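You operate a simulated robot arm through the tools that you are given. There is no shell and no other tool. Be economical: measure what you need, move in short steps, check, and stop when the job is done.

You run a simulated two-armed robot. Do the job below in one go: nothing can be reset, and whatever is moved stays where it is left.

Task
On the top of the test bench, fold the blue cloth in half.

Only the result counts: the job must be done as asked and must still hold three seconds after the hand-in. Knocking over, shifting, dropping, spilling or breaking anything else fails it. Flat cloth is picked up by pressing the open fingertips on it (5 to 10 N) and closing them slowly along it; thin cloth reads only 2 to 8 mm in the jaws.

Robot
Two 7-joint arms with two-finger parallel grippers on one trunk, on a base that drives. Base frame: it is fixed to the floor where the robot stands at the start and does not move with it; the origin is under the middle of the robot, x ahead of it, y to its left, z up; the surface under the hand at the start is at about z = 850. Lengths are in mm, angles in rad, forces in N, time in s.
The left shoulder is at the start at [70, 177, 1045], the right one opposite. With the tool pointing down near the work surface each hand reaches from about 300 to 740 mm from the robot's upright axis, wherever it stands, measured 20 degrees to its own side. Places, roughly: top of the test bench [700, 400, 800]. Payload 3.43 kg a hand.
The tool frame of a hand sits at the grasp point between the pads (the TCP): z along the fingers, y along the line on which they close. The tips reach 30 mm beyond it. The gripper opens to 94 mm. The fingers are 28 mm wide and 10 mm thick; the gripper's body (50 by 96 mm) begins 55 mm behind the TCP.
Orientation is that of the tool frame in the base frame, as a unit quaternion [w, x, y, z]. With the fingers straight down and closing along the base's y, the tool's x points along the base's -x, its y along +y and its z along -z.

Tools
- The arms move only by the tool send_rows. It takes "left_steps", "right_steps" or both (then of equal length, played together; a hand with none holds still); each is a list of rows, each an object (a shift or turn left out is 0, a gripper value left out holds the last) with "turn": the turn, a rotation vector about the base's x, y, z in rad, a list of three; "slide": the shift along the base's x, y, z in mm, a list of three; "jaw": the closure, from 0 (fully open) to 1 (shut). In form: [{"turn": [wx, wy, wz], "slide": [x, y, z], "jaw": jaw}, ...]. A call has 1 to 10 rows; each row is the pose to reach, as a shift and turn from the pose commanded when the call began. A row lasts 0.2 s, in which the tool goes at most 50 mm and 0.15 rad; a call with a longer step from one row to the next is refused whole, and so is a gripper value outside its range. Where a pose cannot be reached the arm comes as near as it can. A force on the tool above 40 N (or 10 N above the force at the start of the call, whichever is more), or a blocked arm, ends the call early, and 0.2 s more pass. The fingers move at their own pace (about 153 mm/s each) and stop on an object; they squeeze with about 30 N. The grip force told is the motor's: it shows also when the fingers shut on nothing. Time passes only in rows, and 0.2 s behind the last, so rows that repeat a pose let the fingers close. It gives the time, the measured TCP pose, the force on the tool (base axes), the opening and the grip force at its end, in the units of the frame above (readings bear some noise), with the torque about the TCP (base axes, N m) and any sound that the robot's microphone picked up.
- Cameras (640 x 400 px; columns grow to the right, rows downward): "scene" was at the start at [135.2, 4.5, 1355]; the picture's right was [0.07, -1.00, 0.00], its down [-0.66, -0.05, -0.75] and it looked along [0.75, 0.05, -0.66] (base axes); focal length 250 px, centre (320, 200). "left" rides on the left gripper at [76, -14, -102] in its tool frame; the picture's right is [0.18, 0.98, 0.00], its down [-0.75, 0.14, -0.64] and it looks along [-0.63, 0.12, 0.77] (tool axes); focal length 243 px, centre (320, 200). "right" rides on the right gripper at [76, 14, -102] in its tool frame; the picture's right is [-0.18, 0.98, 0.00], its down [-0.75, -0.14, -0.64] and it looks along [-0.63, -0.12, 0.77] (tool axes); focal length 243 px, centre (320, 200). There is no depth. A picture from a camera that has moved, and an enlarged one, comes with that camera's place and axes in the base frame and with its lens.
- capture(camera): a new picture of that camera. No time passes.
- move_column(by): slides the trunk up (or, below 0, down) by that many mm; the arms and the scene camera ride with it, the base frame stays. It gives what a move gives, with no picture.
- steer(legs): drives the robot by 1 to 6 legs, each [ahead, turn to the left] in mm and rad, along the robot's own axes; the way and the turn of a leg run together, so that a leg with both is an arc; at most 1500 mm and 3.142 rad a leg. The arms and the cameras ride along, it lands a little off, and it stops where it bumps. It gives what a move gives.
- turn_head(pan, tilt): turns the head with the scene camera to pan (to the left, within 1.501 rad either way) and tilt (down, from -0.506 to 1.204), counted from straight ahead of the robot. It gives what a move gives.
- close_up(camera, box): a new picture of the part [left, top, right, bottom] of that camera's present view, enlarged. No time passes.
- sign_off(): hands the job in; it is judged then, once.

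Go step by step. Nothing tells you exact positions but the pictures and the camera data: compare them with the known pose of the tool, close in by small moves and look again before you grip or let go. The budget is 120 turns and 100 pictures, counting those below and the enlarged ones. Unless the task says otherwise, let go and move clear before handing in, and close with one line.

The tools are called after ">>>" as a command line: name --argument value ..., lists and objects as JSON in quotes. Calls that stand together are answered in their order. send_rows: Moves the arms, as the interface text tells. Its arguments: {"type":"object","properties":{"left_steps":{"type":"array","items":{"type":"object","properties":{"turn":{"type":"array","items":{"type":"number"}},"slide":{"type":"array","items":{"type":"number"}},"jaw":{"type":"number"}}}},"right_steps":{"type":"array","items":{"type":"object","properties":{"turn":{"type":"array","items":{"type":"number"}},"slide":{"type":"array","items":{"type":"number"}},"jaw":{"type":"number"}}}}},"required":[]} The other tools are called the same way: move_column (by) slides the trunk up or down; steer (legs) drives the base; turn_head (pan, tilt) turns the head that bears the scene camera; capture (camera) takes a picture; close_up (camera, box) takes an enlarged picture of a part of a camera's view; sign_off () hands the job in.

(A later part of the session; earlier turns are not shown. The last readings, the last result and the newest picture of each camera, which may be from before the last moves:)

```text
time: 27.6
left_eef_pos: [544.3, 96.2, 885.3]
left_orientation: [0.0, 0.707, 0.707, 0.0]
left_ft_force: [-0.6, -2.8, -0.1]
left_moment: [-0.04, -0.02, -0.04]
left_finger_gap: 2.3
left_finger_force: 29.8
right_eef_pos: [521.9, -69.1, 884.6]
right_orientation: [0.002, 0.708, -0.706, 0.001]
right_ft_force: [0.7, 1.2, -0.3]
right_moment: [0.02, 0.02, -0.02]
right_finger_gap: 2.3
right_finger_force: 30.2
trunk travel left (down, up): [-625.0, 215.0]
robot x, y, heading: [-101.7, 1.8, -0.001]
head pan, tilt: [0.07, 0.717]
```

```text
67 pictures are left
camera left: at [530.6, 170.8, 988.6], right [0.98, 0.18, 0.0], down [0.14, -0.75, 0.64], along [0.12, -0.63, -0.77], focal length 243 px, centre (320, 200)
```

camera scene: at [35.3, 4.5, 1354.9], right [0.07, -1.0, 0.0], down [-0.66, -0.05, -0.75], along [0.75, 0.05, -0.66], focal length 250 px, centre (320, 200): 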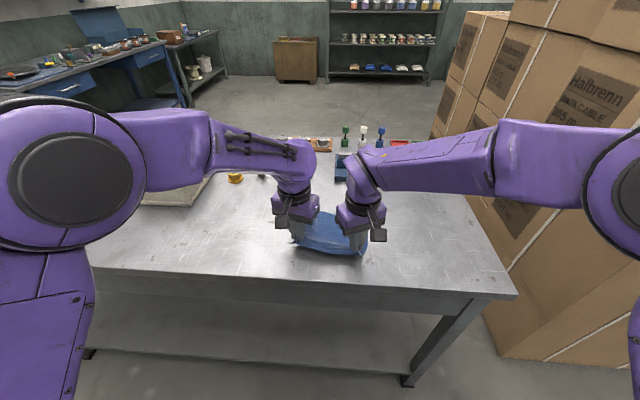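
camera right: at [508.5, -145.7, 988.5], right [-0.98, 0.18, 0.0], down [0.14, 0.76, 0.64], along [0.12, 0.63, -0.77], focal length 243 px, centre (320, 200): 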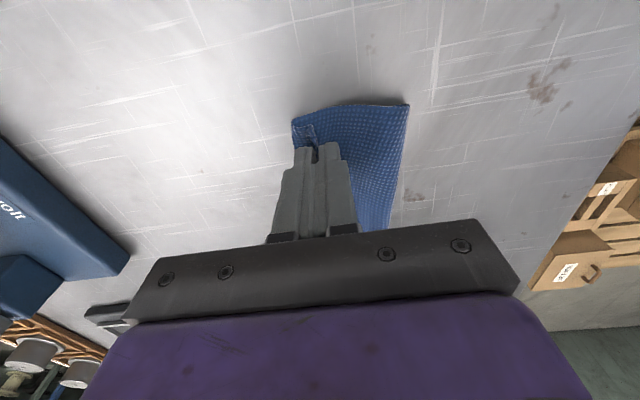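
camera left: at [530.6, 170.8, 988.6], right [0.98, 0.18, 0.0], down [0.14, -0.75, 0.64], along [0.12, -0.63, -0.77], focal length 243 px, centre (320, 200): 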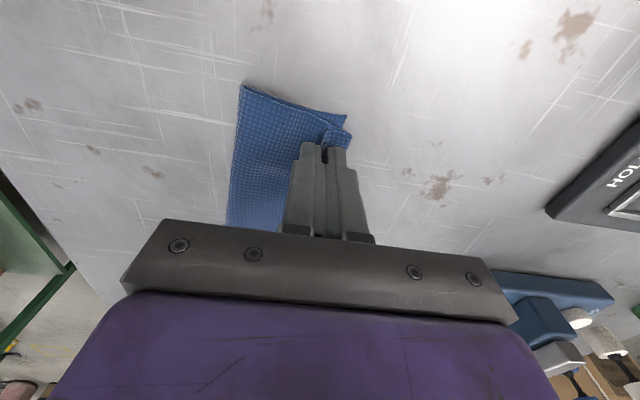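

The hem sits on the far edge and the layers line up well. I'm releasing slowly and rising straight up.

>>> send_rows --left_steps '[{"jaw": 0.95, "slide": [0, 0, -1]}, {"jaw": 0.9, "slide": [0, 0, -1]}, {"jaw": 0.85, "slide": [0, 0, 0]}, {"jaw": 0.82, "slide": [0, 0, 4]}, {"slide": [0, 0, 10]}, {"slide": [0, 0, 20]}, {"slide": [0, 0, 40]}, {"slide": [0, 0, 70]}, {"slide": [0, 0, 70]}]' --right_steps '[{"jaw": 0.95, "slide": [0, 0, -1]}, {"jaw": 0.9, "slide": [0, 0, -1]}, {"jaw": 0.85, "slide": [0, 0, 0]}, {"jaw": 0.82, "slide": [0, 0, 4]}, {"slide": [0, 0, 10]}, {"slide": [0, 0, 20]}, {"slide": [0, 0, 40]}, {"slide": [0, 0, 70]}, {"slide": [0, 0, 70]}]'

>>> capture --camera "right"

>>> capture --camera "left"

>>> close_up --camera "scene" --box '[240, 140, 432, 260]'

```text
time: 29.6
left_eef_pos: [545.2, 94.2, 954.3]
left_orientation: [-0.001, 0.707, 0.707, 0.0]
left_ft_force: [1.4, 0.3, -0.8]
left_moment: [0.01, 0.0, -0.02]
left_finger_gap: 17.0
left_finger_force: 0.0
right_eef_pos: [522.9, -69.8, 956.1]
right_orientation: [0.001, 0.708, -0.706, 0.001]
right_ft_force: [-0.5, 0.0, 0.2]
right_moment: [0.02, 0.0, 0.02]
right_finger_gap: 17.0
right_finger_force: 0.1
trunk travel left (down, up): [-625.0, 215.0]
robot x, y, heading: [-97.8, 5.0, 0.002]
head pan, tilt: [0.07, 0.717]
```

```text
66 pictures are left
camera right: at [509.6, -146.3, 1058.8], right [-0.98, 0.18, 0.0], down [0.14, 0.76, 0.64], along [0.12, 0.63, -0.77], focal length 243 px, centre (320, 200)
```

right: 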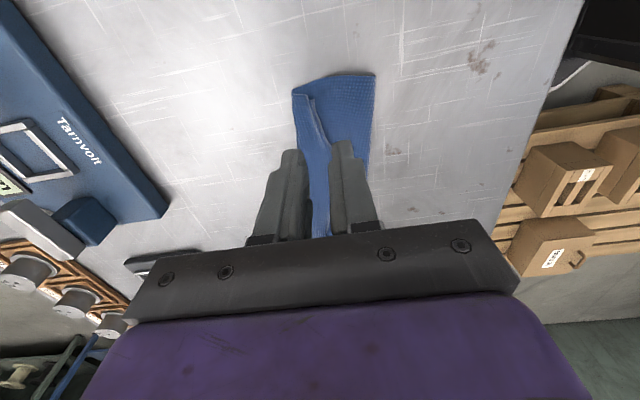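

```text
65 pictures are left
camera left: at [532.0, 170.6, 1057.8], right [0.98, 0.18, 0.0], down [0.14, -0.75, 0.64], along [0.12, -0.63, -0.77], focal length 243 px, centre (320, 200)
```

left: 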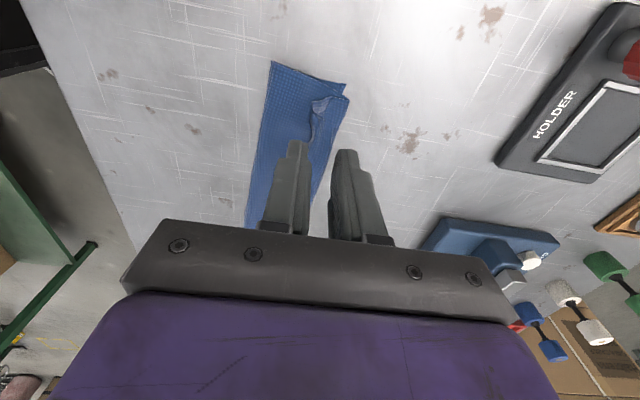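

```text
3.33 times, centred on (336, 200) of scene
camera zoom: at [36.3, 4.4, 1354.8], right [0.07, -1.0, 0.0], down [-0.66, -0.05, -0.75], along [0.75, 0.05, -0.66], focal length 832 px, centre (267, 200)
```

zoom: 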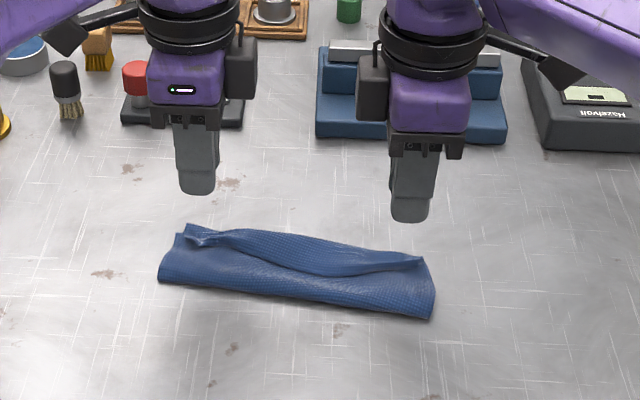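

The fold is in place, but the hem of the top layer seems curled back in places. I'll raise the hands and look closer.

>>> send_rows --left_steps '[{"slide": [0, 40, 20]}, {"slide": [0, 80, 30]}]' --right_steps '[{"slide": [0, -40, 20]}, {"slide": [0, -80, 30]}]'

>>> close_up --camera "left" --box '[200, 0, 420, 140]'

>>> close_up --camera "right" --box '[200, 0, 420, 140]'

>>> close_up --camera "scene" --box '[276, 190, 386, 250]'

```text
time: 30.1
left_eef_pos: [544.7, 173.9, 984.2]
left_orientation: [0.0, 0.707, 0.708, 0.0]
left_ft_force: [-0.1, 0.5, 0.3]
left_moment: [0.0, 0.01, 0.0]
left_finger_gap: 17.1
left_finger_force: 0.0
right_eef_pos: [522.5, -148.2, 987.6]
right_orientation: [0.002, 0.709, -0.706, 0.0]
right_ft_force: [0.1, 0.5, 0.2]
right_moment: [0.0, -0.01, 0.02]
right_finger_gap: 16.7
right_finger_force: 0.0
trunk travel left (down, up): [-625.0, 215.0]
robot x, y, heading: [-98.8, 2.7, 0.003]
head pan, tilt: [0.07, 0.717]
```

```text
2.86 times, centred on (310, 70) of left
camera zoom: at [531.1, 251.2, 1088.6], right [0.98, 0.18, 0.0], down [0.14, -0.75, 0.64], along [0.12, -0.63, -0.77], focal length 693 px, centre (349, 571)
```

zoom: 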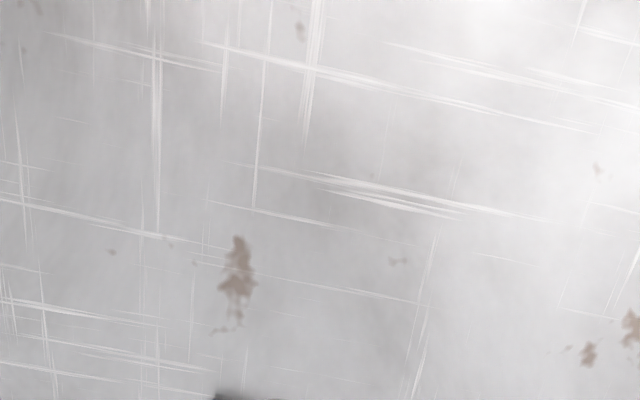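

```text
2.86 times, centred on (310, 70) of right
camera zoom: at [509.5, -225.5, 1089.2], right [-0.98, 0.18, 0.0], down [0.14, 0.76, 0.64], along [0.12, 0.63, -0.77], focal length 693 px, centre (349, 571)
```

zoom: 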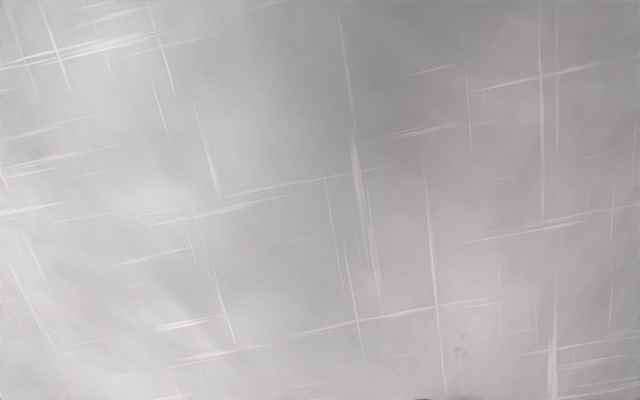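

```text
5.82 times, centred on (331, 220) of scene
camera zoom: at [35.2, 4.3, 1354.9], right [0.07, -1.0, 0.0], down [-0.66, -0.05, -0.75], along [0.75, 0.05, -0.66], focal length 1452 px, centre (256, 84)
```

zoom: 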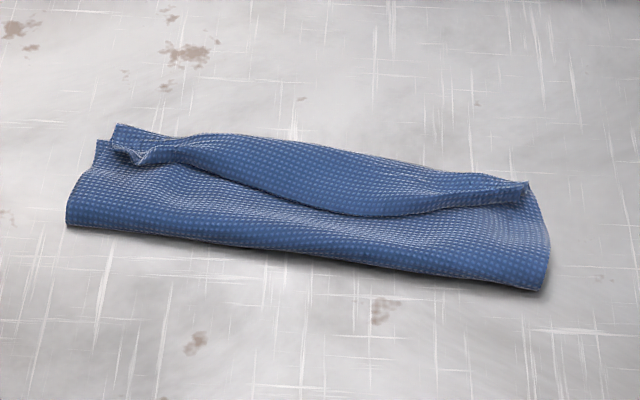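

The top layer's middle hem looks turned back toward the robot, or else short of the edge. I'll move the left hand so its camera looks down on the cloth and get a clear view.

>>> send_rows --left_steps '[{"slide": [0, -40, 10]}, {"slide": [0, -80, 20]}, {"slide": [0, -120, 30]}, {"slide": [0, -160, 40]}, {"slide": [0, -190, 40]}]' --right_steps '[{"slide": [0, -40, 0]}, {"slide": [0, -80, 0]}, {"slide": [0, -100, 0]}, {"slide": [0, -100, 0]}, {"slide": [0, -100, 0]}]'

>>> close_up --camera "left" --box '[160, 0, 420, 162]'

```text
time: 31.4
left_eef_pos: [522.4, 8.8, 1027.1]
left_orientation: [-0.001, 0.706, 0.708, 0.001]
left_ft_force: [-0.8, -0.5, -0.9]
left_moment: [0.03, 0.0, 0.02]
left_finger_gap: 16.8
left_finger_force: 0.1
left hand out of reach, approached as far as the arm can: row 4, 5
right_eef_pos: [522.5, -249.2, 987.1]
right_orientation: [0.0, 0.708, -0.706, 0.002]
right_ft_force: [-0.8, -0.2, 0.2]
right_moment: [0.03, 0.0, -0.01]
right_finger_gap: 16.9
right_finger_force: 0.1
trunk travel left (down, up): [-625.0, 215.0]
robot x, y, heading: [-100.7, -1.5, -0.003]
head pan, tilt: [0.07, 0.717]
```

```text
2.46 times, centred on (290, 81) of left
camera zoom: at [508.3, 85.8, 1130.9], right [0.98, 0.19, 0.0], down [0.14, -0.75, 0.64], along [0.12, -0.63, -0.77], focal length 597 px, centre (394, 493)
```

zoom: 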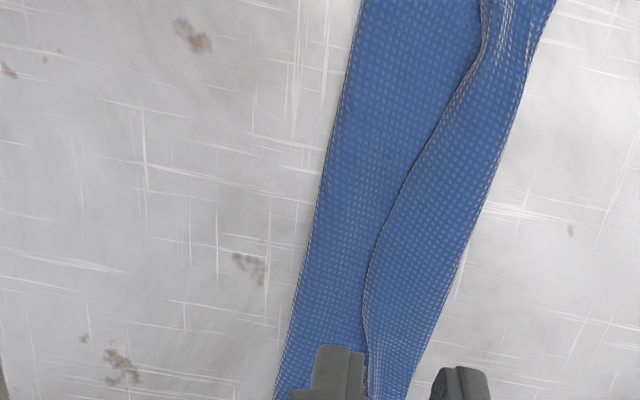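

The view confirms it: the hem's middle has flopped back toward the robot on top of the fold, while the corners sit at the far corners. I'll use the left hand as a light two-finger rake, jaws closing along y, to roll that flap forward. First I turn and position it above.

>>> send_rows --left_steps '[{"turn": [0, 0, 0.145], "jaw": 0.36, "slide": [-3, 0, 0]}, {"turn": [0, 0, 0.29], "slide": [-6, 0, 0]}, {"turn": [0, 0, 0.43], "slide": [-9, 0, 0]}, {"turn": [0, 0, 0.57], "slide": [-12, 0, 0]}, {"turn": [0, 0, 0.71], "slide": [-15, 0, 0]}, {"turn": [0, 0, 0.85], "slide": [-18, -2, -10]}, {"turn": [0, 0, 0.99], "slide": [-21, -5, -20]}, {"turn": [0, 0, 1.13], "slide": [-24, -8, -30]}, {"turn": [0, 0, 1.27], "slide": [-26, -11, -40]}, {"turn": [0, 0, 1.41], "slide": [-28, -14, -50]}]'

>>> capture --camera "left"

```text
time: 33.5
left_eef_pos: [494.9, -2.3, 976.4]
left_orientation: [0.0, 0.079, 0.997, 0.0]
left_ft_force: [0.8, 0.0, 0.0]
left_moment: [0.0, 0.01, 0.01]
left_finger_gap: 60.2
left_finger_force: 0.1
right_eef_pos: [523.4, -248.1, 985.6]
right_orientation: [0.001, 0.708, -0.707, 0.0]
right_ft_force: [0.1, -0.2, -0.3]
right_moment: [-0.03, 0.03, 0.01]
right_finger_gap: 16.7
right_finger_force: 0.1
trunk travel left (down, up): [-625.0, 215.0]
robot x, y, heading: [-102.5, -0.9, 0.0]
head pan, tilt: [0.07, 0.717]
```

```text
59 pictures are left
camera left: at [417.9, -5.1, 1080.0], right [-0.03, 1.0, 0.0], down [0.77, 0.02, 0.64], along [0.64, 0.02, -0.77], focal length 243 px, centre (320, 200)
```

left: 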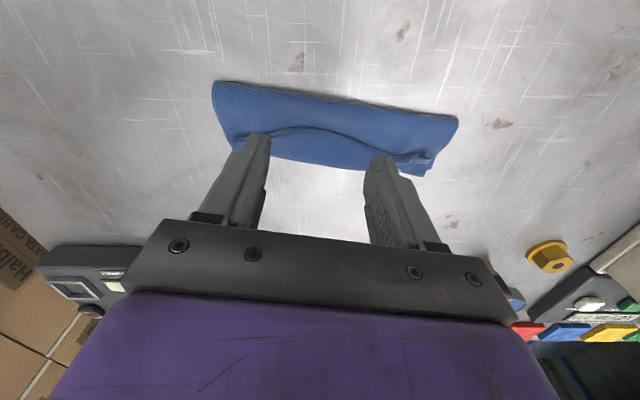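

>>> close_up --camera "left" --box '[200, 70, 470, 190]'

```text
2.37 times, centred on (335, 130) of left
camera zoom: at [417.9, -5.1, 1080.0], right [-0.03, 1.0, 0.0], down [0.77, 0.02, 0.64], along [0.64, 0.02, -0.77], focal length 575 px, centre (284, 366)
```

zoom: 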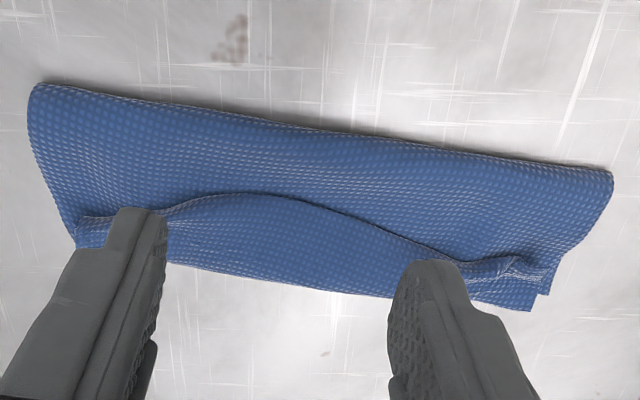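

The flap is clearly the hem turned back, widest at mid. I'll bring the rake down lightly behind it and sweep gently forward.

>>> send_rows --left_steps '[{"slide": [-5, 0, -40]}, {"slide": [-7, 0, -75]}, {"slide": [-7, 0, -87]}, {"slide": [-7, 0, -91]}, {"slide": [0, 0, -91.5]}, {"slide": [8, 0, -91.5]}, {"slide": [16, 0, -91.5]}, {"slide": [24, 0, -91.5]}, {"slide": [32, 0, -91.5]}, {"slide": [40, 0, -91.5]}]'

>>> close_up --camera "left" --box '[200, 90, 470, 210]'

```text
time: 35.8
left_eef_pos: [536.2, -2.5, 884.9]
left_orientation: [0.001, 0.079, 0.997, 0.0]
left_ft_force: [0.2, 0.8, 0.9]
left_moment: [0.03, -0.02, -0.01]
left_finger_gap: 59.9
left_finger_force: 0.1
right_eef_pos: [523.5, -247.9, 985.4]
right_orientation: [0.001, 0.708, -0.706, 0.002]
right_ft_force: [0.8, 0.6, 0.2]
right_moment: [-0.01, 0.0, -0.01]
right_finger_gap: 17.0
right_finger_force: 0.1
trunk travel left (down, up): [-625.0, 215.0]
robot x, y, heading: [-98.6, -1.9, 0.003]
head pan, tilt: [0.07, 0.717]
```

```text
2.37 times, centred on (335, 150) of left
camera zoom: at [458.6, -4.5, 988.7], right [-0.03, 1.0, 0.0], down [0.77, 0.02, 0.64], along [0.64, 0.02, -0.77], focal length 575 px, centre (284, 318)
```

zoom: 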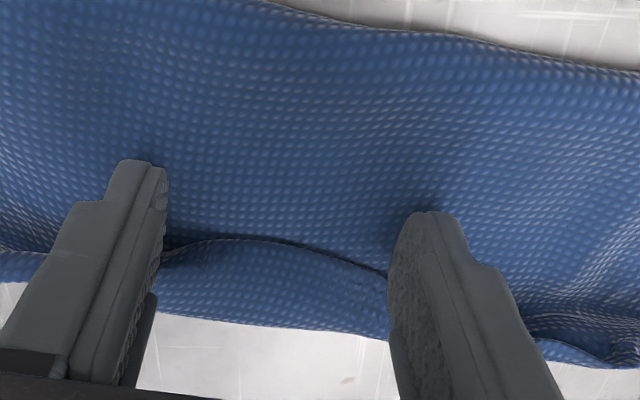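

The flap is being pushed forward with almost no force. I'll continue the sweep past the far edge.

>>> send_rows --left_steps '[{"slide": [8, 0, 0]}, {"slide": [16, 0, 0]}, {"slide": [24, 0, 0]}, {"slide": [32, 0, 0]}, {"slide": [40, 0, 0]}, {"slide": [48, 0, 0]}, {"slide": [52, 0, 4]}, {"slide": [52, 0, 30]}, {"slide": [32, 0, 70]}, {"slide": [-10, 0, 92]}]'

>>> close_up --camera "left" --box '[200, 60, 470, 200]'

```text
time: 38.0
left_eef_pos: [523.2, -4.9, 979.5]
left_orientation: [0.001, 0.08, 0.997, 0.001]
left_ft_force: [-0.8, -1.1, 0.8]
left_moment: [0.01, -0.03, 0.02]
left_finger_gap: 60.1
left_finger_force: 0.1
left hand out of reach, approached as far as the arm can: row 2, 3, 4, 5, 6, 7, 8, 9
right_eef_pos: [521.8, -250.0, 986.5]
right_orientation: [0.0, 0.708, -0.706, 0.002]
right_ft_force: [-0.5, -0.2, 0.5]
right_moment: [0.01, 0.0, 0.01]
right_finger_gap: 17.1
right_finger_force: 0.0
trunk travel left (down, up): [-625.0, 215.0]
robot x, y, heading: [-100.9, -1.2, 0.002]
head pan, tilt: [0.07, 0.717]
```

```text
2.37 times, centred on (335, 130) of left
camera zoom: at [444.3, -6.8, 1082.8], right [-0.02, 1.0, 0.0], down [0.76, 0.02, 0.64], along [0.64, 0.02, -0.77], focal length 575 px, centre (284, 366)
```

zoom: 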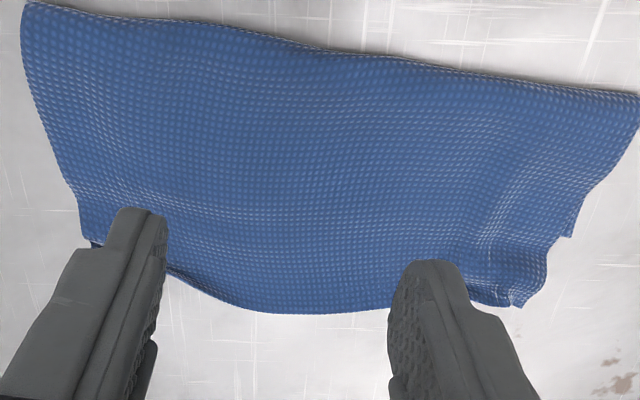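

The sweep worked: the flap has rolled forward and the top layer lies flat, its hem bulging at mid as the original edge did. I'll check the whole outline from above.

>>> send_rows --left_steps '[{"slide": [-20, 0, 20]}, {"slide": [-40, 10, 40]}]'

>>> close_up --camera "left" --box '[200, 50, 480, 225]'

>>> close_up --camera "scene" --box '[276, 180, 386, 250]'

```text
time: 38.5
left_eef_pos: [483.8, 6.4, 1018.4]
left_orientation: [0.001, 0.081, 0.997, 0.0]
left_ft_force: [-0.2, -0.7, 0.3]
left_moment: [-0.05, 0.02, -0.01]
left_finger_gap: 60.3
left_finger_force: 0.0
right_eef_pos: [520.3, -247.6, 987.3]
right_orientation: [0.001, 0.708, -0.706, 0.001]
right_ft_force: [-0.2, -0.1, -0.5]
right_moment: [-0.03, 0.0, 0.0]
right_finger_gap: 17.3
right_finger_force: 0.0
trunk travel left (down, up): [-625.0, 215.0]
robot x, y, heading: [-99.6, -1.6, -0.002]
head pan, tilt: [0.07, 0.717]
```

```text
2.29 times, centred on (340, 138) of left
camera zoom: at [405.9, 5.5, 1121.8], right [-0.02, 1.0, 0.0], down [0.77, 0.02, 0.64], along [0.64, 0.02, -0.77], focal length 555 px, centre (274, 343)
```

zoom: 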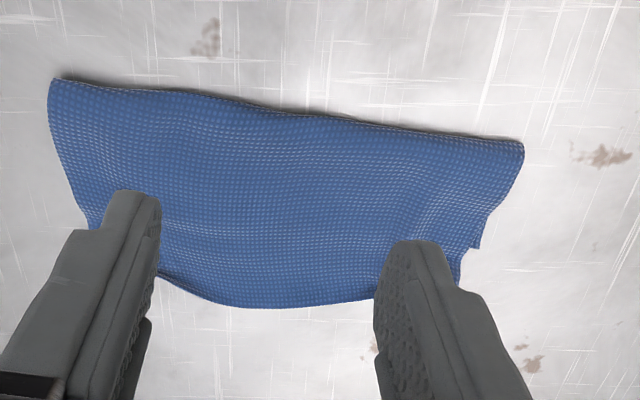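

```text
5.71 times, centred on (331, 215) of scene
camera zoom: at [33.7, 4.8, 1355.1], right [0.07, -1.0, 0.0], down [-0.65, -0.05, -0.75], along [0.75, 0.05, -0.66], focal length 1426 px, centre (257, 114)
```

zoom: 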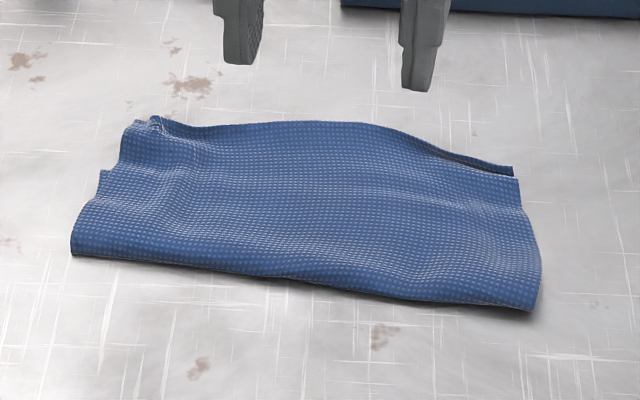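

The cloth is folded flat, but the hem may now overhang the lower layer's far edge, especially at mid. I'll clear the left hand and look at the far edge with the right camera.

>>> send_rows --left_steps '[{"slide": [0, 45, 10]}, {"slide": [0, 90, 20]}, {"slide": [0, 130, 20]}]' --right_steps '[{"slide": [10, 45, 5]}, {"slide": [20, 90, 10]}, {"slide": [30, 130, 10]}]'

>>> close_up --camera "right" --box '[180, 0, 460, 175]'

>>> close_up --camera "scene" --box '[276, 180, 386, 250]'

```text
time: 39.4
left_eef_pos: [485.6, 139.4, 1035.8]
left_orientation: [0.0, 0.081, 0.997, -0.002]
left_ft_force: [0.4, -0.1, -0.5]
left_moment: [-0.04, -0.05, 0.03]
left_finger_gap: 60.2
left_finger_force: 0.0
right_eef_pos: [552.8, -118.0, 997.2]
right_orientation: [0.002, 0.708, -0.707, 0.002]
right_ft_force: [0.4, 0.6, -0.5]
right_moment: [-0.07, 0.01, -0.03]
right_finger_gap: 16.7
right_finger_force: 0.1
trunk travel left (down, up): [-625.0, 215.0]
robot x, y, heading: [-98.9, -1.4, 0.0]
head pan, tilt: [0.07, 0.717]
```

```text
2.29 times, centred on (320, 88) of right
camera zoom: at [539.2, -193.1, 1099.3], right [-0.98, 0.18, 0.0], down [0.14, 0.76, 0.64], along [0.12, 0.63, -0.77], focal length 555 px, centre (320, 457)
```

zoom: 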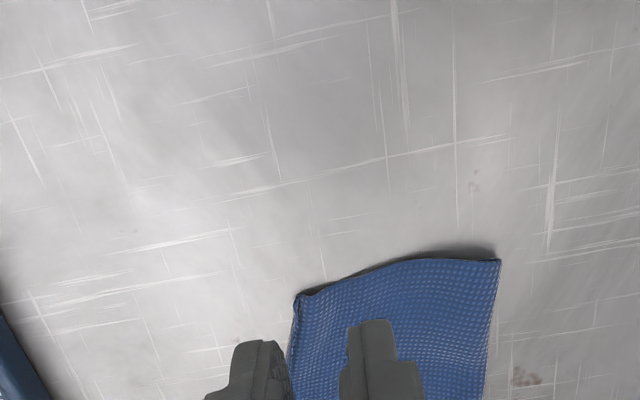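

```text
5.71 times, centred on (331, 215) of scene
camera zoom: at [36.1, 7.9, 1354.8], right [0.07, -1.0, 0.0], down [-0.66, -0.05, -0.75], along [0.75, 0.05, -0.66], focal length 1426 px, centre (257, 114)
```

zoom: 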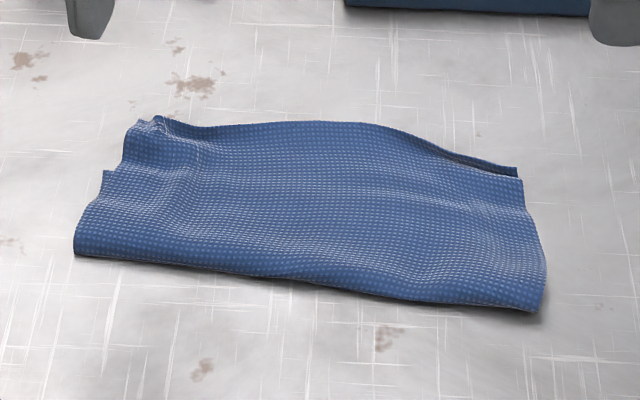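

The top layer overhangs the lower one by roughly 30 mm at the left and middle. The reverse sweep should roll the fold back toward the robot, so I'll draw the rake lightly from mid-layer toward the fold.

>>> send_rows --left_steps '[{"slide": [15, -34, -10]}, {"slide": [30, -68, -30]}, {"slide": [45, -102, -60]}, {"slide": [58, -130, -90]}, {"slide": [58, -130, -130]}, {"slide": [58, -130, -145]}, {"slide": [58, -130, -150]}]' --right_steps '[{"slide": [0, -40, 0]}, {"slide": [0, -80, 0]}, {"slide": [0, -110, 0]}, {"slide": [0, -110, 0]}, {"slide": [0, -110, 0]}, {"slide": [0, -110, 0]}, {"slide": [0, -110, 0]}]'

```text
time: 41.0
left_eef_pos: [542.9, 6.9, 888.0]
left_orientation: [0.0, 0.08, 0.997, 0.0]
left_ft_force: [0.2, 1.7, 0.0]
left_moment: [-0.01, 0.0, 0.03]
left_finger_gap: 60.0
left_finger_force: 0.1
right_eef_pos: [552.5, -229.2, 996.4]
right_orientation: [0.001, 0.708, -0.706, 0.001]
right_ft_force: [-0.3, 0.7, 0.2]
right_moment: [-0.04, 0.01, 0.01]
right_finger_gap: 16.8
right_finger_force: 0.0
trunk travel left (down, up): [-625.0, 215.0]
robot x, y, heading: [-97.9, -0.9, -0.004]
head pan, tilt: [0.07, 0.717]
```

>>> send_rows --left_steps '[{"slide": [0, 0, -2.5]}, {"slide": [0, 0, -4]}, {"slide": [-8, 0, -4]}, {"slide": [-16, 0, -4]}, {"slide": [-24, 0, -4]}, {"slide": [-32, 0, -4]}, {"slide": [-40, 0, -4]}, {"slide": [-48, 0, -3]}, {"slide": [-48, 0, 20]}, {"slide": [-48, 0, 65]}]'

>>> close_up --camera "left" --box '[180, 50, 480, 237]'

>>> close_up --camera "scene" --box '[276, 180, 386, 250]'

```text
time: 43.1
left_eef_pos: [493.7, 6.5, 954.2]
left_orientation: [0.0, 0.08, 0.997, 0.001]
left_ft_force: [0.2, 0.3, -0.3]
left_moment: [-0.01, -0.01, 0.01]
left_finger_gap: 60.2
left_finger_force: 0.2
right_eef_pos: [550.5, -230.2, 996.4]
right_orientation: [0.001, 0.708, -0.706, 0.002]
right_ft_force: [-0.1, -0.7, 0.5]
right_moment: [0.0, -0.02, 0.02]
right_finger_gap: 16.9
right_finger_force: 0.1
trunk travel left (down, up): [-625.0, 215.0]
robot x, y, heading: [-102.6, -1.2, -0.001]
head pan, tilt: [0.07, 0.717]
```

```text
2.13 times, centred on (330, 144) of left
camera zoom: at [416.6, 4.7, 1056.6], right [-0.03, 1.0, 0.0], down [0.77, 0.02, 0.64], along [0.64, 0.02, -0.77], focal length 518 px, centre (299, 320)
```

zoom: 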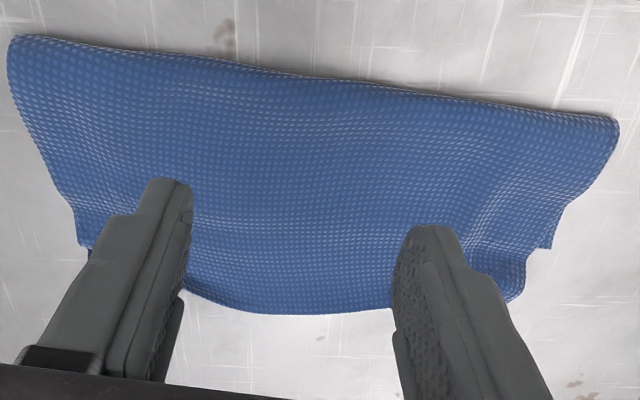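

```text
5.71 times, centred on (331, 215) of scene
camera zoom: at [34.1, 4.4, 1355.0], right [0.07, -1.0, 0.0], down [-0.65, -0.05, -0.75], along [0.75, 0.05, -0.66], focal length 1426 px, centre (257, 114)
```

zoom: 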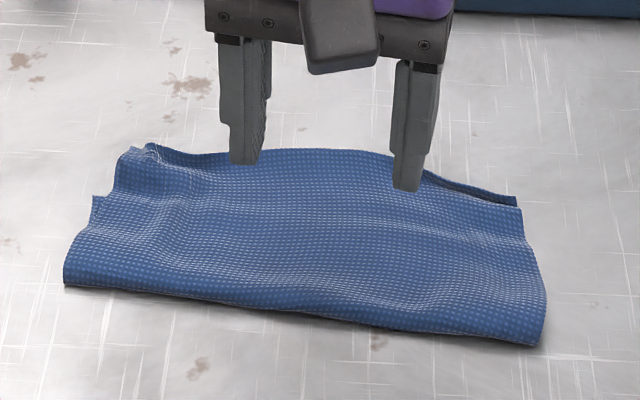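

The cloth slid as a whole, so sweeping can't shift the layers against each other. I'll instead re-pinch the overhanging hem at both ends and set it back about 25–30 mm. The hem already faces the right way, so it won't flop. First I position the hands above it.

>>> send_rows --left_steps '[{"turn": [0, 0, -0.145], "slide": [2, 20, 10], "jaw": 0.745}, {"turn": [0, 0, -0.29], "slide": [10, 40, 16]}, {"turn": [0, 0, -0.43], "slide": [20, 60, 16]}, {"turn": [0, 0, -0.57], "slide": [30, 75, 16]}, {"turn": [0, 0, -0.71], "slide": [40, 85, 16]}, {"turn": [0, 0, -0.85], "slide": [50, 90, 16]}, {"turn": [0, 0, -0.99], "slide": [60, 90, 16]}, {"turn": [0, 0, -1.13], "slide": [65, 90, 16]}, {"turn": [0, 0, -1.27], "slide": [69, 90, 16]}, {"turn": [0, 0, -1.41], "slide": [69, 90, 16]}]' --right_steps '[{"jaw": 0.745}, {}, {}, {}, {}, {"slide": [-2, 40, 0]}, {"slide": [-5, 80, -6]}, {"slide": [-8, 120, -12]}, {"slide": [-12, 158, -26]}, {"slide": [-12, 158, -26]}]'

>>> capture --camera "left"

>>> capture --camera "right"

```text
time: 45.4
left_eef_pos: [564.1, 96.4, 968.6]
left_orientation: [-0.001, 0.707, 0.707, 0.001]
left_ft_force: [0.5, 0.3, 0.7]
left_moment: [-0.01, -0.01, 0.0]
left_finger_gap: 24.0
left_finger_force: 0.0
right_eef_pos: [540.1, -70.8, 970.1]
right_orientation: [0.001, 0.707, -0.707, 0.001]
right_ft_force: [-0.1, 0.1, 0.6]
right_moment: [0.01, -0.01, 0.02]
right_finger_gap: 24.1
right_finger_force: 0.1
trunk travel left (down, up): [-625.0, 215.0]
robot x, y, heading: [-100.4, 1.6, -0.0]
head pan, tilt: [0.07, 0.717]
```

```text
49 pictures are left
camera left: at [550.3, 172.4, 1072.0], right [0.98, 0.18, 0.0], down [0.14, -0.75, 0.64], along [0.12, -0.63, -0.77], focal length 243 px, centre (320, 200)
```

left: 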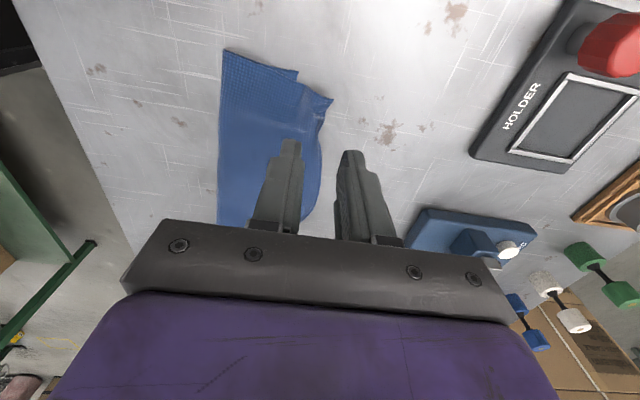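

```text
48 pictures are left
camera right: at [526.5, -148.4, 1072.1], right [-0.98, 0.18, 0.0], down [0.14, 0.76, 0.64], along [0.12, 0.63, -0.77], focal length 243 px, centre (320, 200)
```

right: 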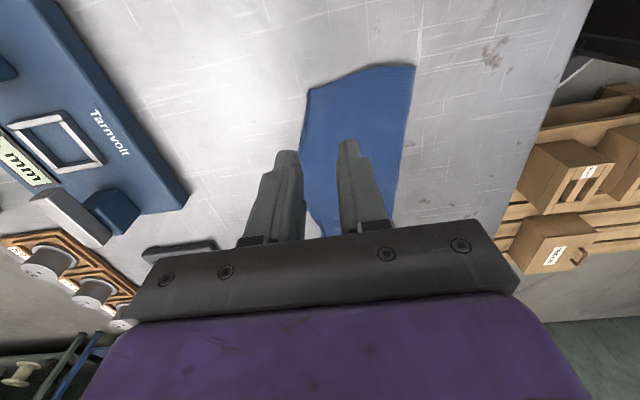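

The left end shows the lower corner at x ≈ 542 and the hem corner at 575. The right end's hem is at about 550–560. I'll shift the right hand 10 mm forward so its outer finger clears the hem, then go down.

>>> send_rows --left_steps '[{"slide": [2, 0, 0]}, {"slide": [2, 0, -40]}, {"slide": [2, 0, -75]}, {"slide": [2, 0, -84]}, {"slide": [2, 0, -86.5]}, {"slide": [2, 0, -87.5]}, {"slide": [2, 0, -87.5]}]' --right_steps '[{"slide": [10, 0, 0]}, {"slide": [10, 0, -40]}, {"slide": [10, 0, -75]}, {"slide": [10, 0, -84]}, {"slide": [10, 0, -87]}, {"slide": [10, 0, -89]}, {"slide": [10, 0, -89]}]'

>>> capture --camera "left"

>>> capture --camera "right"

```text
time: 47.0
left_eef_pos: [566.5, 96.5, 881.7]
left_orientation: [0.0, 0.707, 0.707, 0.001]
left_ft_force: [-0.3, 0.2, 5.3]
left_moment: [0.04, 0.1, 0.02]
left_finger_gap: 23.6
left_finger_force: 0.0
right_eef_pos: [551.1, -70.2, 881.4]
right_orientation: [0.0, 0.708, -0.706, 0.002]
right_ft_force: [0.1, 0.2, 1.7]
right_moment: [0.0, 0.05, 0.02]
right_finger_gap: 23.9
right_finger_force: 0.0
trunk travel left (down, up): [-625.0, 215.0]
robot x, y, heading: [-98.5, -3.1, 0.0]
head pan, tilt: [0.07, 0.717]
```

```text
47 pictures are left
camera left: at [551.5, 173.5, 984.9], right [0.98, 0.19, 0.0], down [0.14, -0.75, 0.64], along [0.12, -0.63, -0.77], focal length 243 px, centre (320, 200)
```

left: 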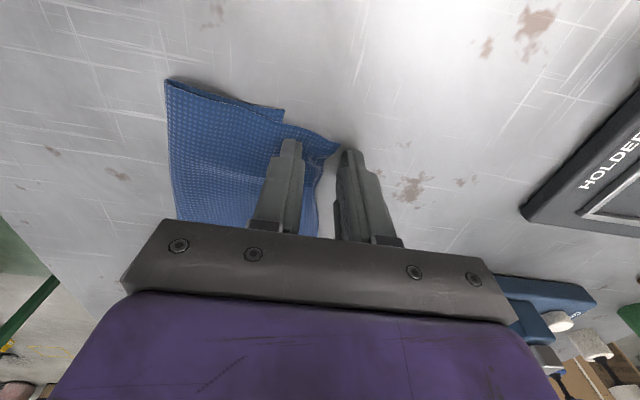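

```text
46 pictures are left
camera right: at [535.8, -147.7, 984.1], right [-0.98, 0.18, 0.0], down [0.14, 0.76, 0.64], along [0.12, 0.63, -0.77], focal length 243 px, centre (320, 200)
```

right: 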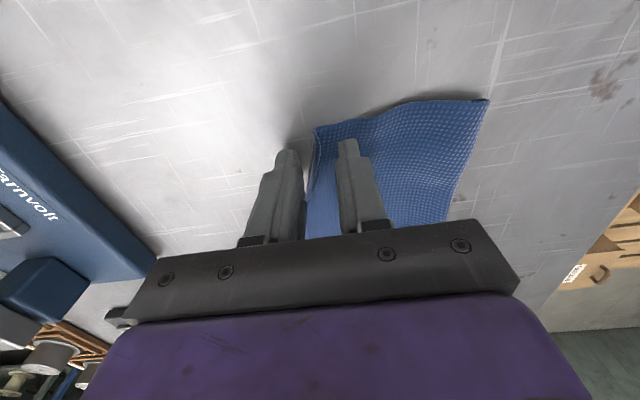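

Both jaws straddle the hem: 5 N on the left, 2 N on the right. I'll press the right slightly more and close slowly.

>>> send_rows --left_steps '[{"jaw": 0.745}, {"jaw": 0.745}, {"jaw": 0.775}, {"jaw": 0.805}, {"jaw": 0.835}, {"jaw": 0.865}, {"jaw": 0.895}, {"jaw": 0.925}, {"jaw": 0.955}, {"jaw": 1.0}]' --right_steps '[{"slide": [0, 0, -0.7]}, {"slide": [0, 0, -0.7]}, {"slide": [0, 0, -0.7], "jaw": 0.775}, {"slide": [0, 0, -0.7], "jaw": 0.805}, {"slide": [0, 0, -0.7], "jaw": 0.835}, {"slide": [0, 0, -0.7], "jaw": 0.865}, {"slide": [0, 0, -0.7], "jaw": 0.895}, {"slide": [0, 0, -0.7], "jaw": 0.925}, {"slide": [0, 0, -0.7], "jaw": 0.955}, {"slide": [0, 0, -0.7], "jaw": 1.0}]'

>>> capture --camera "left"

>>> capture --camera "right"

```text
time: 49.1
left_eef_pos: [564.8, 98.6, 881.6]
left_orientation: [0.0, 0.707, 0.707, 0.001]
left_ft_force: [0.1, 0.4, 0.6]
left_moment: [0.02, -0.02, -0.02]
left_finger_gap: 2.3
left_finger_force: 30.4
right_eef_pos: [548.9, -70.7, 881.3]
right_orientation: [0.001, 0.708, -0.706, 0.002]
right_ft_force: [0.3, 0.9, 13.3]
right_moment: [-0.09, 0.08, -0.04]
right_finger_gap: 2.7
right_finger_force: 29.6
trunk travel left (down, up): [-625.0, 215.0]
robot x, y, heading: [-100.7, 1.1, 0.003]
head pan, tilt: [0.07, 0.717]
```

```text
45 pictures are left
camera left: at [550.4, 173.6, 985.2], right [0.98, 0.18, 0.0], down [0.14, -0.75, 0.64], along [0.12, -0.63, -0.77], focal length 243 px, centre (320, 200)
```

left: 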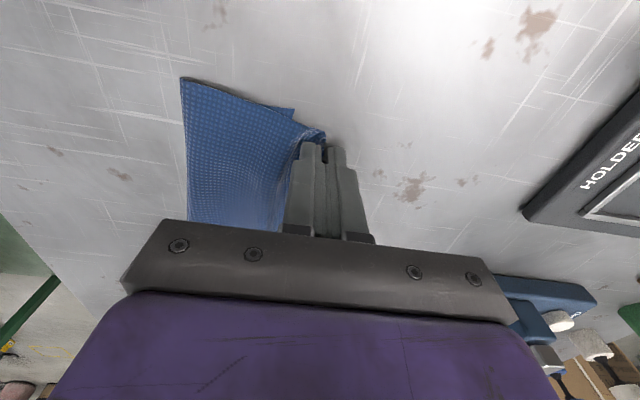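

```text
44 pictures are left
camera right: at [534.9, -147.4, 983.9], right [-0.98, 0.18, 0.0], down [0.14, 0.76, 0.64], along [0.12, 0.63, -0.77], focal length 243 px, centre (320, 200)
```

right: 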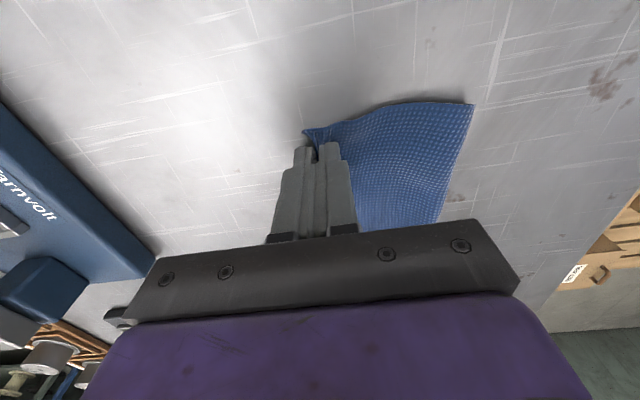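

Both hems are gripped. I'll lift while moving back a little so the lower layer isn't dragged, then look at where its far edge lies.

>>> send_rows --left_steps '[{"slide": [-4, 0, 8]}, {"slide": [-10, 0, 18]}, {"slide": [-16, 0, 30]}, {"slide": [-22, 0, 42]}, {"slide": [-25, 0, 55]}, {"slide": [-25, 0, 55]}]' --right_steps '[{"slide": [-4, 0, 8]}, {"slide": [-10, 0, 18]}, {"slide": [-16, 0, 30]}, {"slide": [-22, 0, 42]}, {"slide": [-25, 0, 55]}, {"slide": [-25, 0, 55]}]'

>>> capture --camera "left"

>>> capture --camera "right"

>>> close_up --camera "scene" --box '[240, 150, 432, 270]'

```text
time: 50.5
left_eef_pos: [542.8, 96.7, 936.1]
left_orientation: [0.0, 0.706, 0.708, 0.0]
left_ft_force: [0.4, -0.5, 0.3]
left_moment: [-0.07, -0.01, -0.01]
left_finger_gap: 2.1
left_finger_force: 30.3
right_eef_pos: [525.8, -71.7, 934.4]
right_orientation: [0.002, 0.708, -0.706, 0.001]
right_ft_force: [0.5, 0.7, -0.7]
right_moment: [-0.02, 0.0, -0.02]
right_finger_gap: 2.0
right_finger_force: 29.6
trunk travel left (down, up): [-625.0, 215.0]
robot x, y, heading: [-98.0, 0.5, 0.0]
head pan, tilt: [0.07, 0.717]
```

```text
43 pictures are left
camera left: at [527.7, 173.1, 1039.0], right [0.98, 0.18, 0.0], down [0.14, -0.75, 0.64], along [0.12, -0.63, -0.77], focal length 243 px, centre (320, 200)
```

left: 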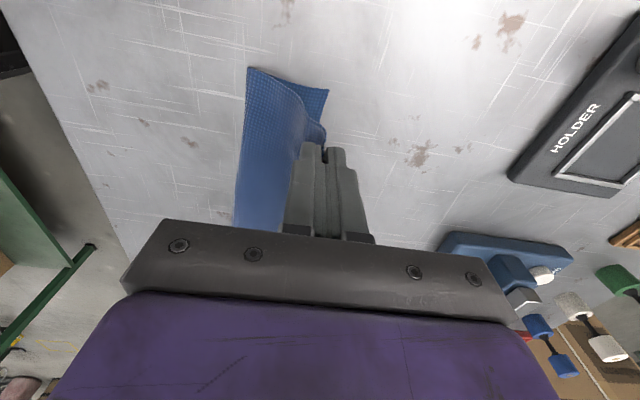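

```text
42 pictures are left
camera right: at [512.4, -148.0, 1037.3], right [-0.98, 0.18, 0.0], down [0.14, 0.76, 0.64], along [0.12, 0.63, -0.77], focal length 243 px, centre (320, 200)
```

right: 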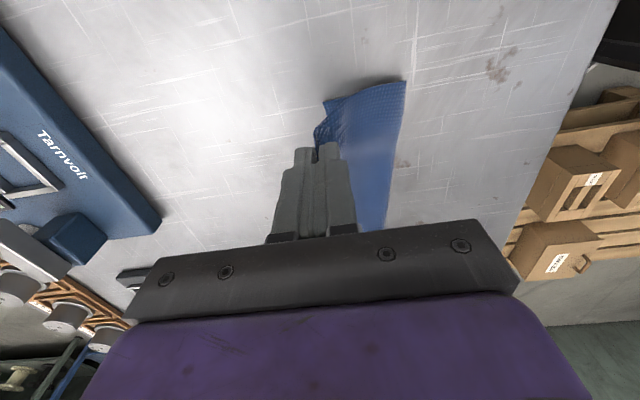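

```text
3.33 times, centred on (336, 210) of scene
camera zoom: at [35.9, 4.5, 1354.9], right [0.07, -1.0, 0.0], down [-0.66, -0.05, -0.75], along [0.75, 0.05, -0.66], focal length 832 px, centre (267, 167)
```

zoom: 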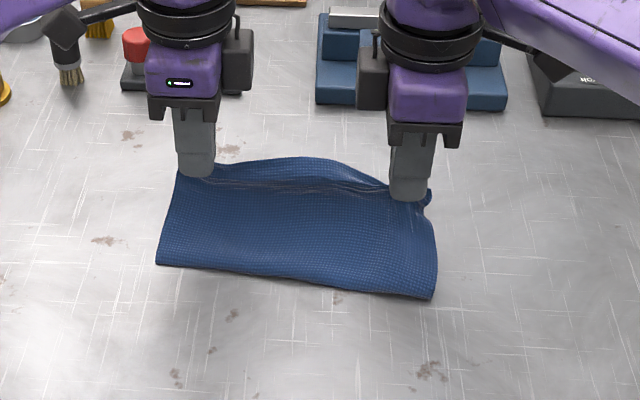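

The hem is in hand with its bulge pointing forward. The lower layer's far corners are at about (543,122) and (522,−90). I'll carry the hem back over the fold to lay more of the sheet down, then arc forward so the hem comes down on those corners.

>>> send_rows --left_steps '[{"slide": [-22, 0, 6]}, {"slide": [-45, 1, 8]}, {"slide": [-68, 2, 8]}, {"slide": [-88, 3, 5]}, {"slide": [-88, 4, 5]}, {"slide": [-72, 4, 14]}, {"slide": [-54, 4, 16]}, {"slide": [-36, 5, 10]}, {"slide": [-20, 5, -6]}, {"slide": [-11, 5, -25]}]' --right_steps '[{"slide": [-22, 0, 6]}, {"slide": [-45, -1, 8]}, {"slide": [-68, -2, 8]}, {"slide": [-88, -3, 5]}, {"slide": [-88, -3, 5]}, {"slide": [-72, -3, 14]}, {"slide": [-54, -3, 16]}, {"slide": [-36, -4, 10]}, {"slide": [-21, -4, -6]}, {"slide": [-13, -4, -25]}]'

>>> capture --camera "left"

>>> capture --camera "right"

>>> close_up --camera "scene" --box '[240, 150, 432, 270]'

```text
time: 52.8
left_eef_pos: [530.5, 102.1, 910.0]
left_orientation: [-0.001, 0.707, 0.707, -0.001]
left_ft_force: [-1.1, -6.8, 0.2]
left_moment: [-0.19, 0.05, 0.03]
left_finger_gap: 2.2
left_finger_force: 30.2
right_eef_pos: [513.9, -74.8, 908.4]
right_orientation: [0.001, 0.708, -0.706, 0.002]
right_ft_force: [0.4, 7.2, 0.4]
right_moment: [0.18, -0.02, -0.04]
right_finger_gap: 2.4
right_finger_force: 29.7
trunk travel left (down, up): [-625.0, 215.0]
robot x, y, heading: [-100.0, 4.4, 0.002]
head pan, tilt: [0.07, 0.717]
```

```text
40 pictures are left
camera left: at [517.3, 178.0, 1013.3], right [0.98, 0.18, 0.0], down [0.14, -0.75, 0.64], along [0.12, -0.63, -0.77], focal length 243 px, centre (320, 200)
```

left: 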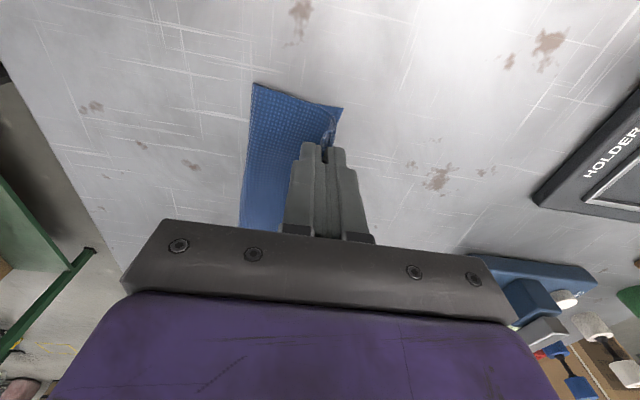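

```text
39 pictures are left
camera right: at [500.1, -151.6, 1011.6], right [-0.98, 0.18, 0.0], down [0.14, 0.76, 0.64], along [0.12, 0.63, -0.77], focal length 243 px, centre (320, 200)
```

right: 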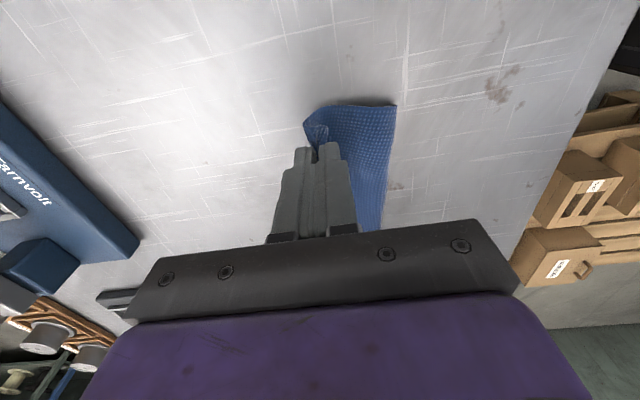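

```text
3.33 times, centred on (336, 210) of scene
camera zoom: at [36.7, 4.4, 1354.8], right [0.07, -1.0, 0.0], down [-0.66, -0.05, -0.75], along [0.75, 0.05, -0.66], focal length 832 px, centre (267, 167)
```

zoom: 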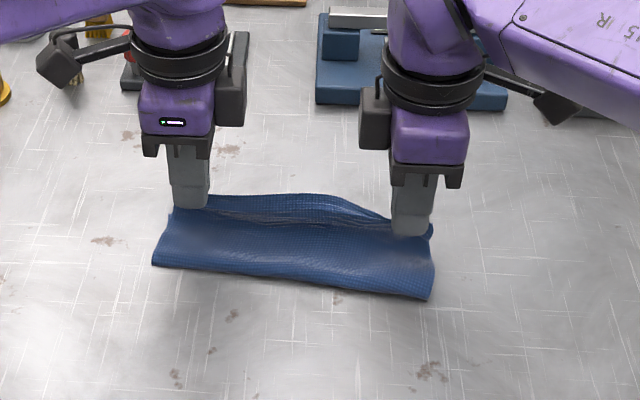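

The hem is straight and taut and sits above the lower corners. I'll lower it and look before releasing.

>>> send_rows --left_steps '[{"slide": [0, -1, -10]}, {"slide": [0, -1, -20]}, {"slide": [0, -2, -25]}, {"slide": [0, -2, -25]}]' --right_steps '[{"slide": [0, 1, -10]}, {"slide": [0, 1, -19]}, {"slide": [0, 1, -24]}, {"slide": [0, 1, -24]}]'

>>> capture --camera "left"

>>> capture --camera "right"

>>> close_up --camera "scene" --box '[240, 150, 432, 270]'

```text
time: 53.8
left_eef_pos: [530.0, 100.1, 885.5]
left_orientation: [0.001, 0.707, 0.708, 0.0]
left_ft_force: [-0.4, -3.6, 0.7]
left_moment: [-0.1, 0.02, -0.03]
left_finger_gap: 2.0
left_finger_force: 29.7
right_eef_pos: [511.8, -73.9, 887.0]
right_orientation: [0.001, 0.708, -0.707, 0.001]
right_ft_force: [-0.3, 3.9, 0.9]
right_moment: [0.12, 0.02, -0.02]
right_finger_gap: 2.5
right_finger_force: 30.1
trunk travel left (down, up): [-625.0, 215.0]
robot x, y, heading: [-101.1, 0.1, 0.001]
head pan, tilt: [0.07, 0.717]
```

```text
37 pictures are left
camera left: at [516.0, 176.7, 989.3], right [0.98, 0.18, 0.0], down [0.14, -0.75, 0.64], along [0.12, -0.63, -0.77], focal length 243 px, centre (320, 200)
```

left: 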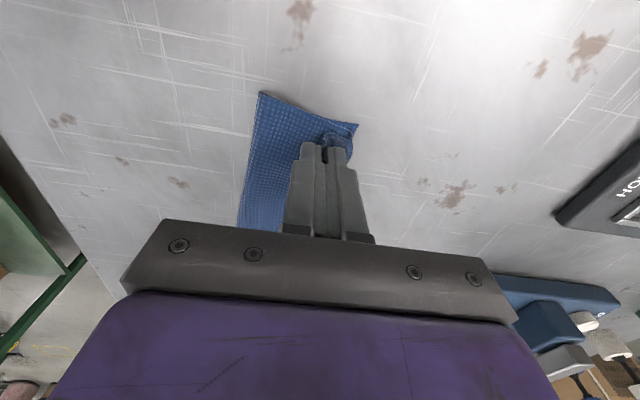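

```text
36 pictures are left
camera right: at [498.6, -151.0, 989.0], right [-0.98, 0.18, 0.0], down [0.14, 0.76, 0.64], along [0.12, 0.63, -0.77], focal length 243 px, centre (320, 200)
```

right: 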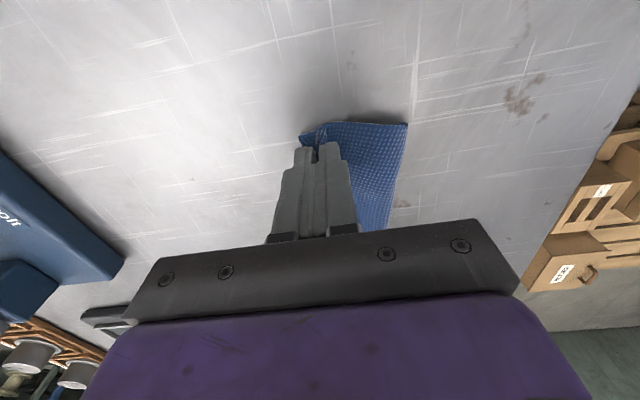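

```text
3.33 times, centred on (336, 210) of scene
camera zoom: at [35.1, 4.5, 1355.0], right [0.07, -1.0, 0.0], down [-0.66, -0.05, -0.75], along [0.75, 0.05, -0.66], focal length 832 px, centre (267, 167)
```

zoom: 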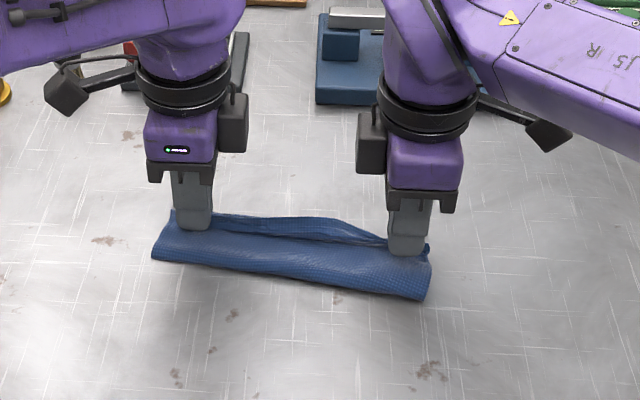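

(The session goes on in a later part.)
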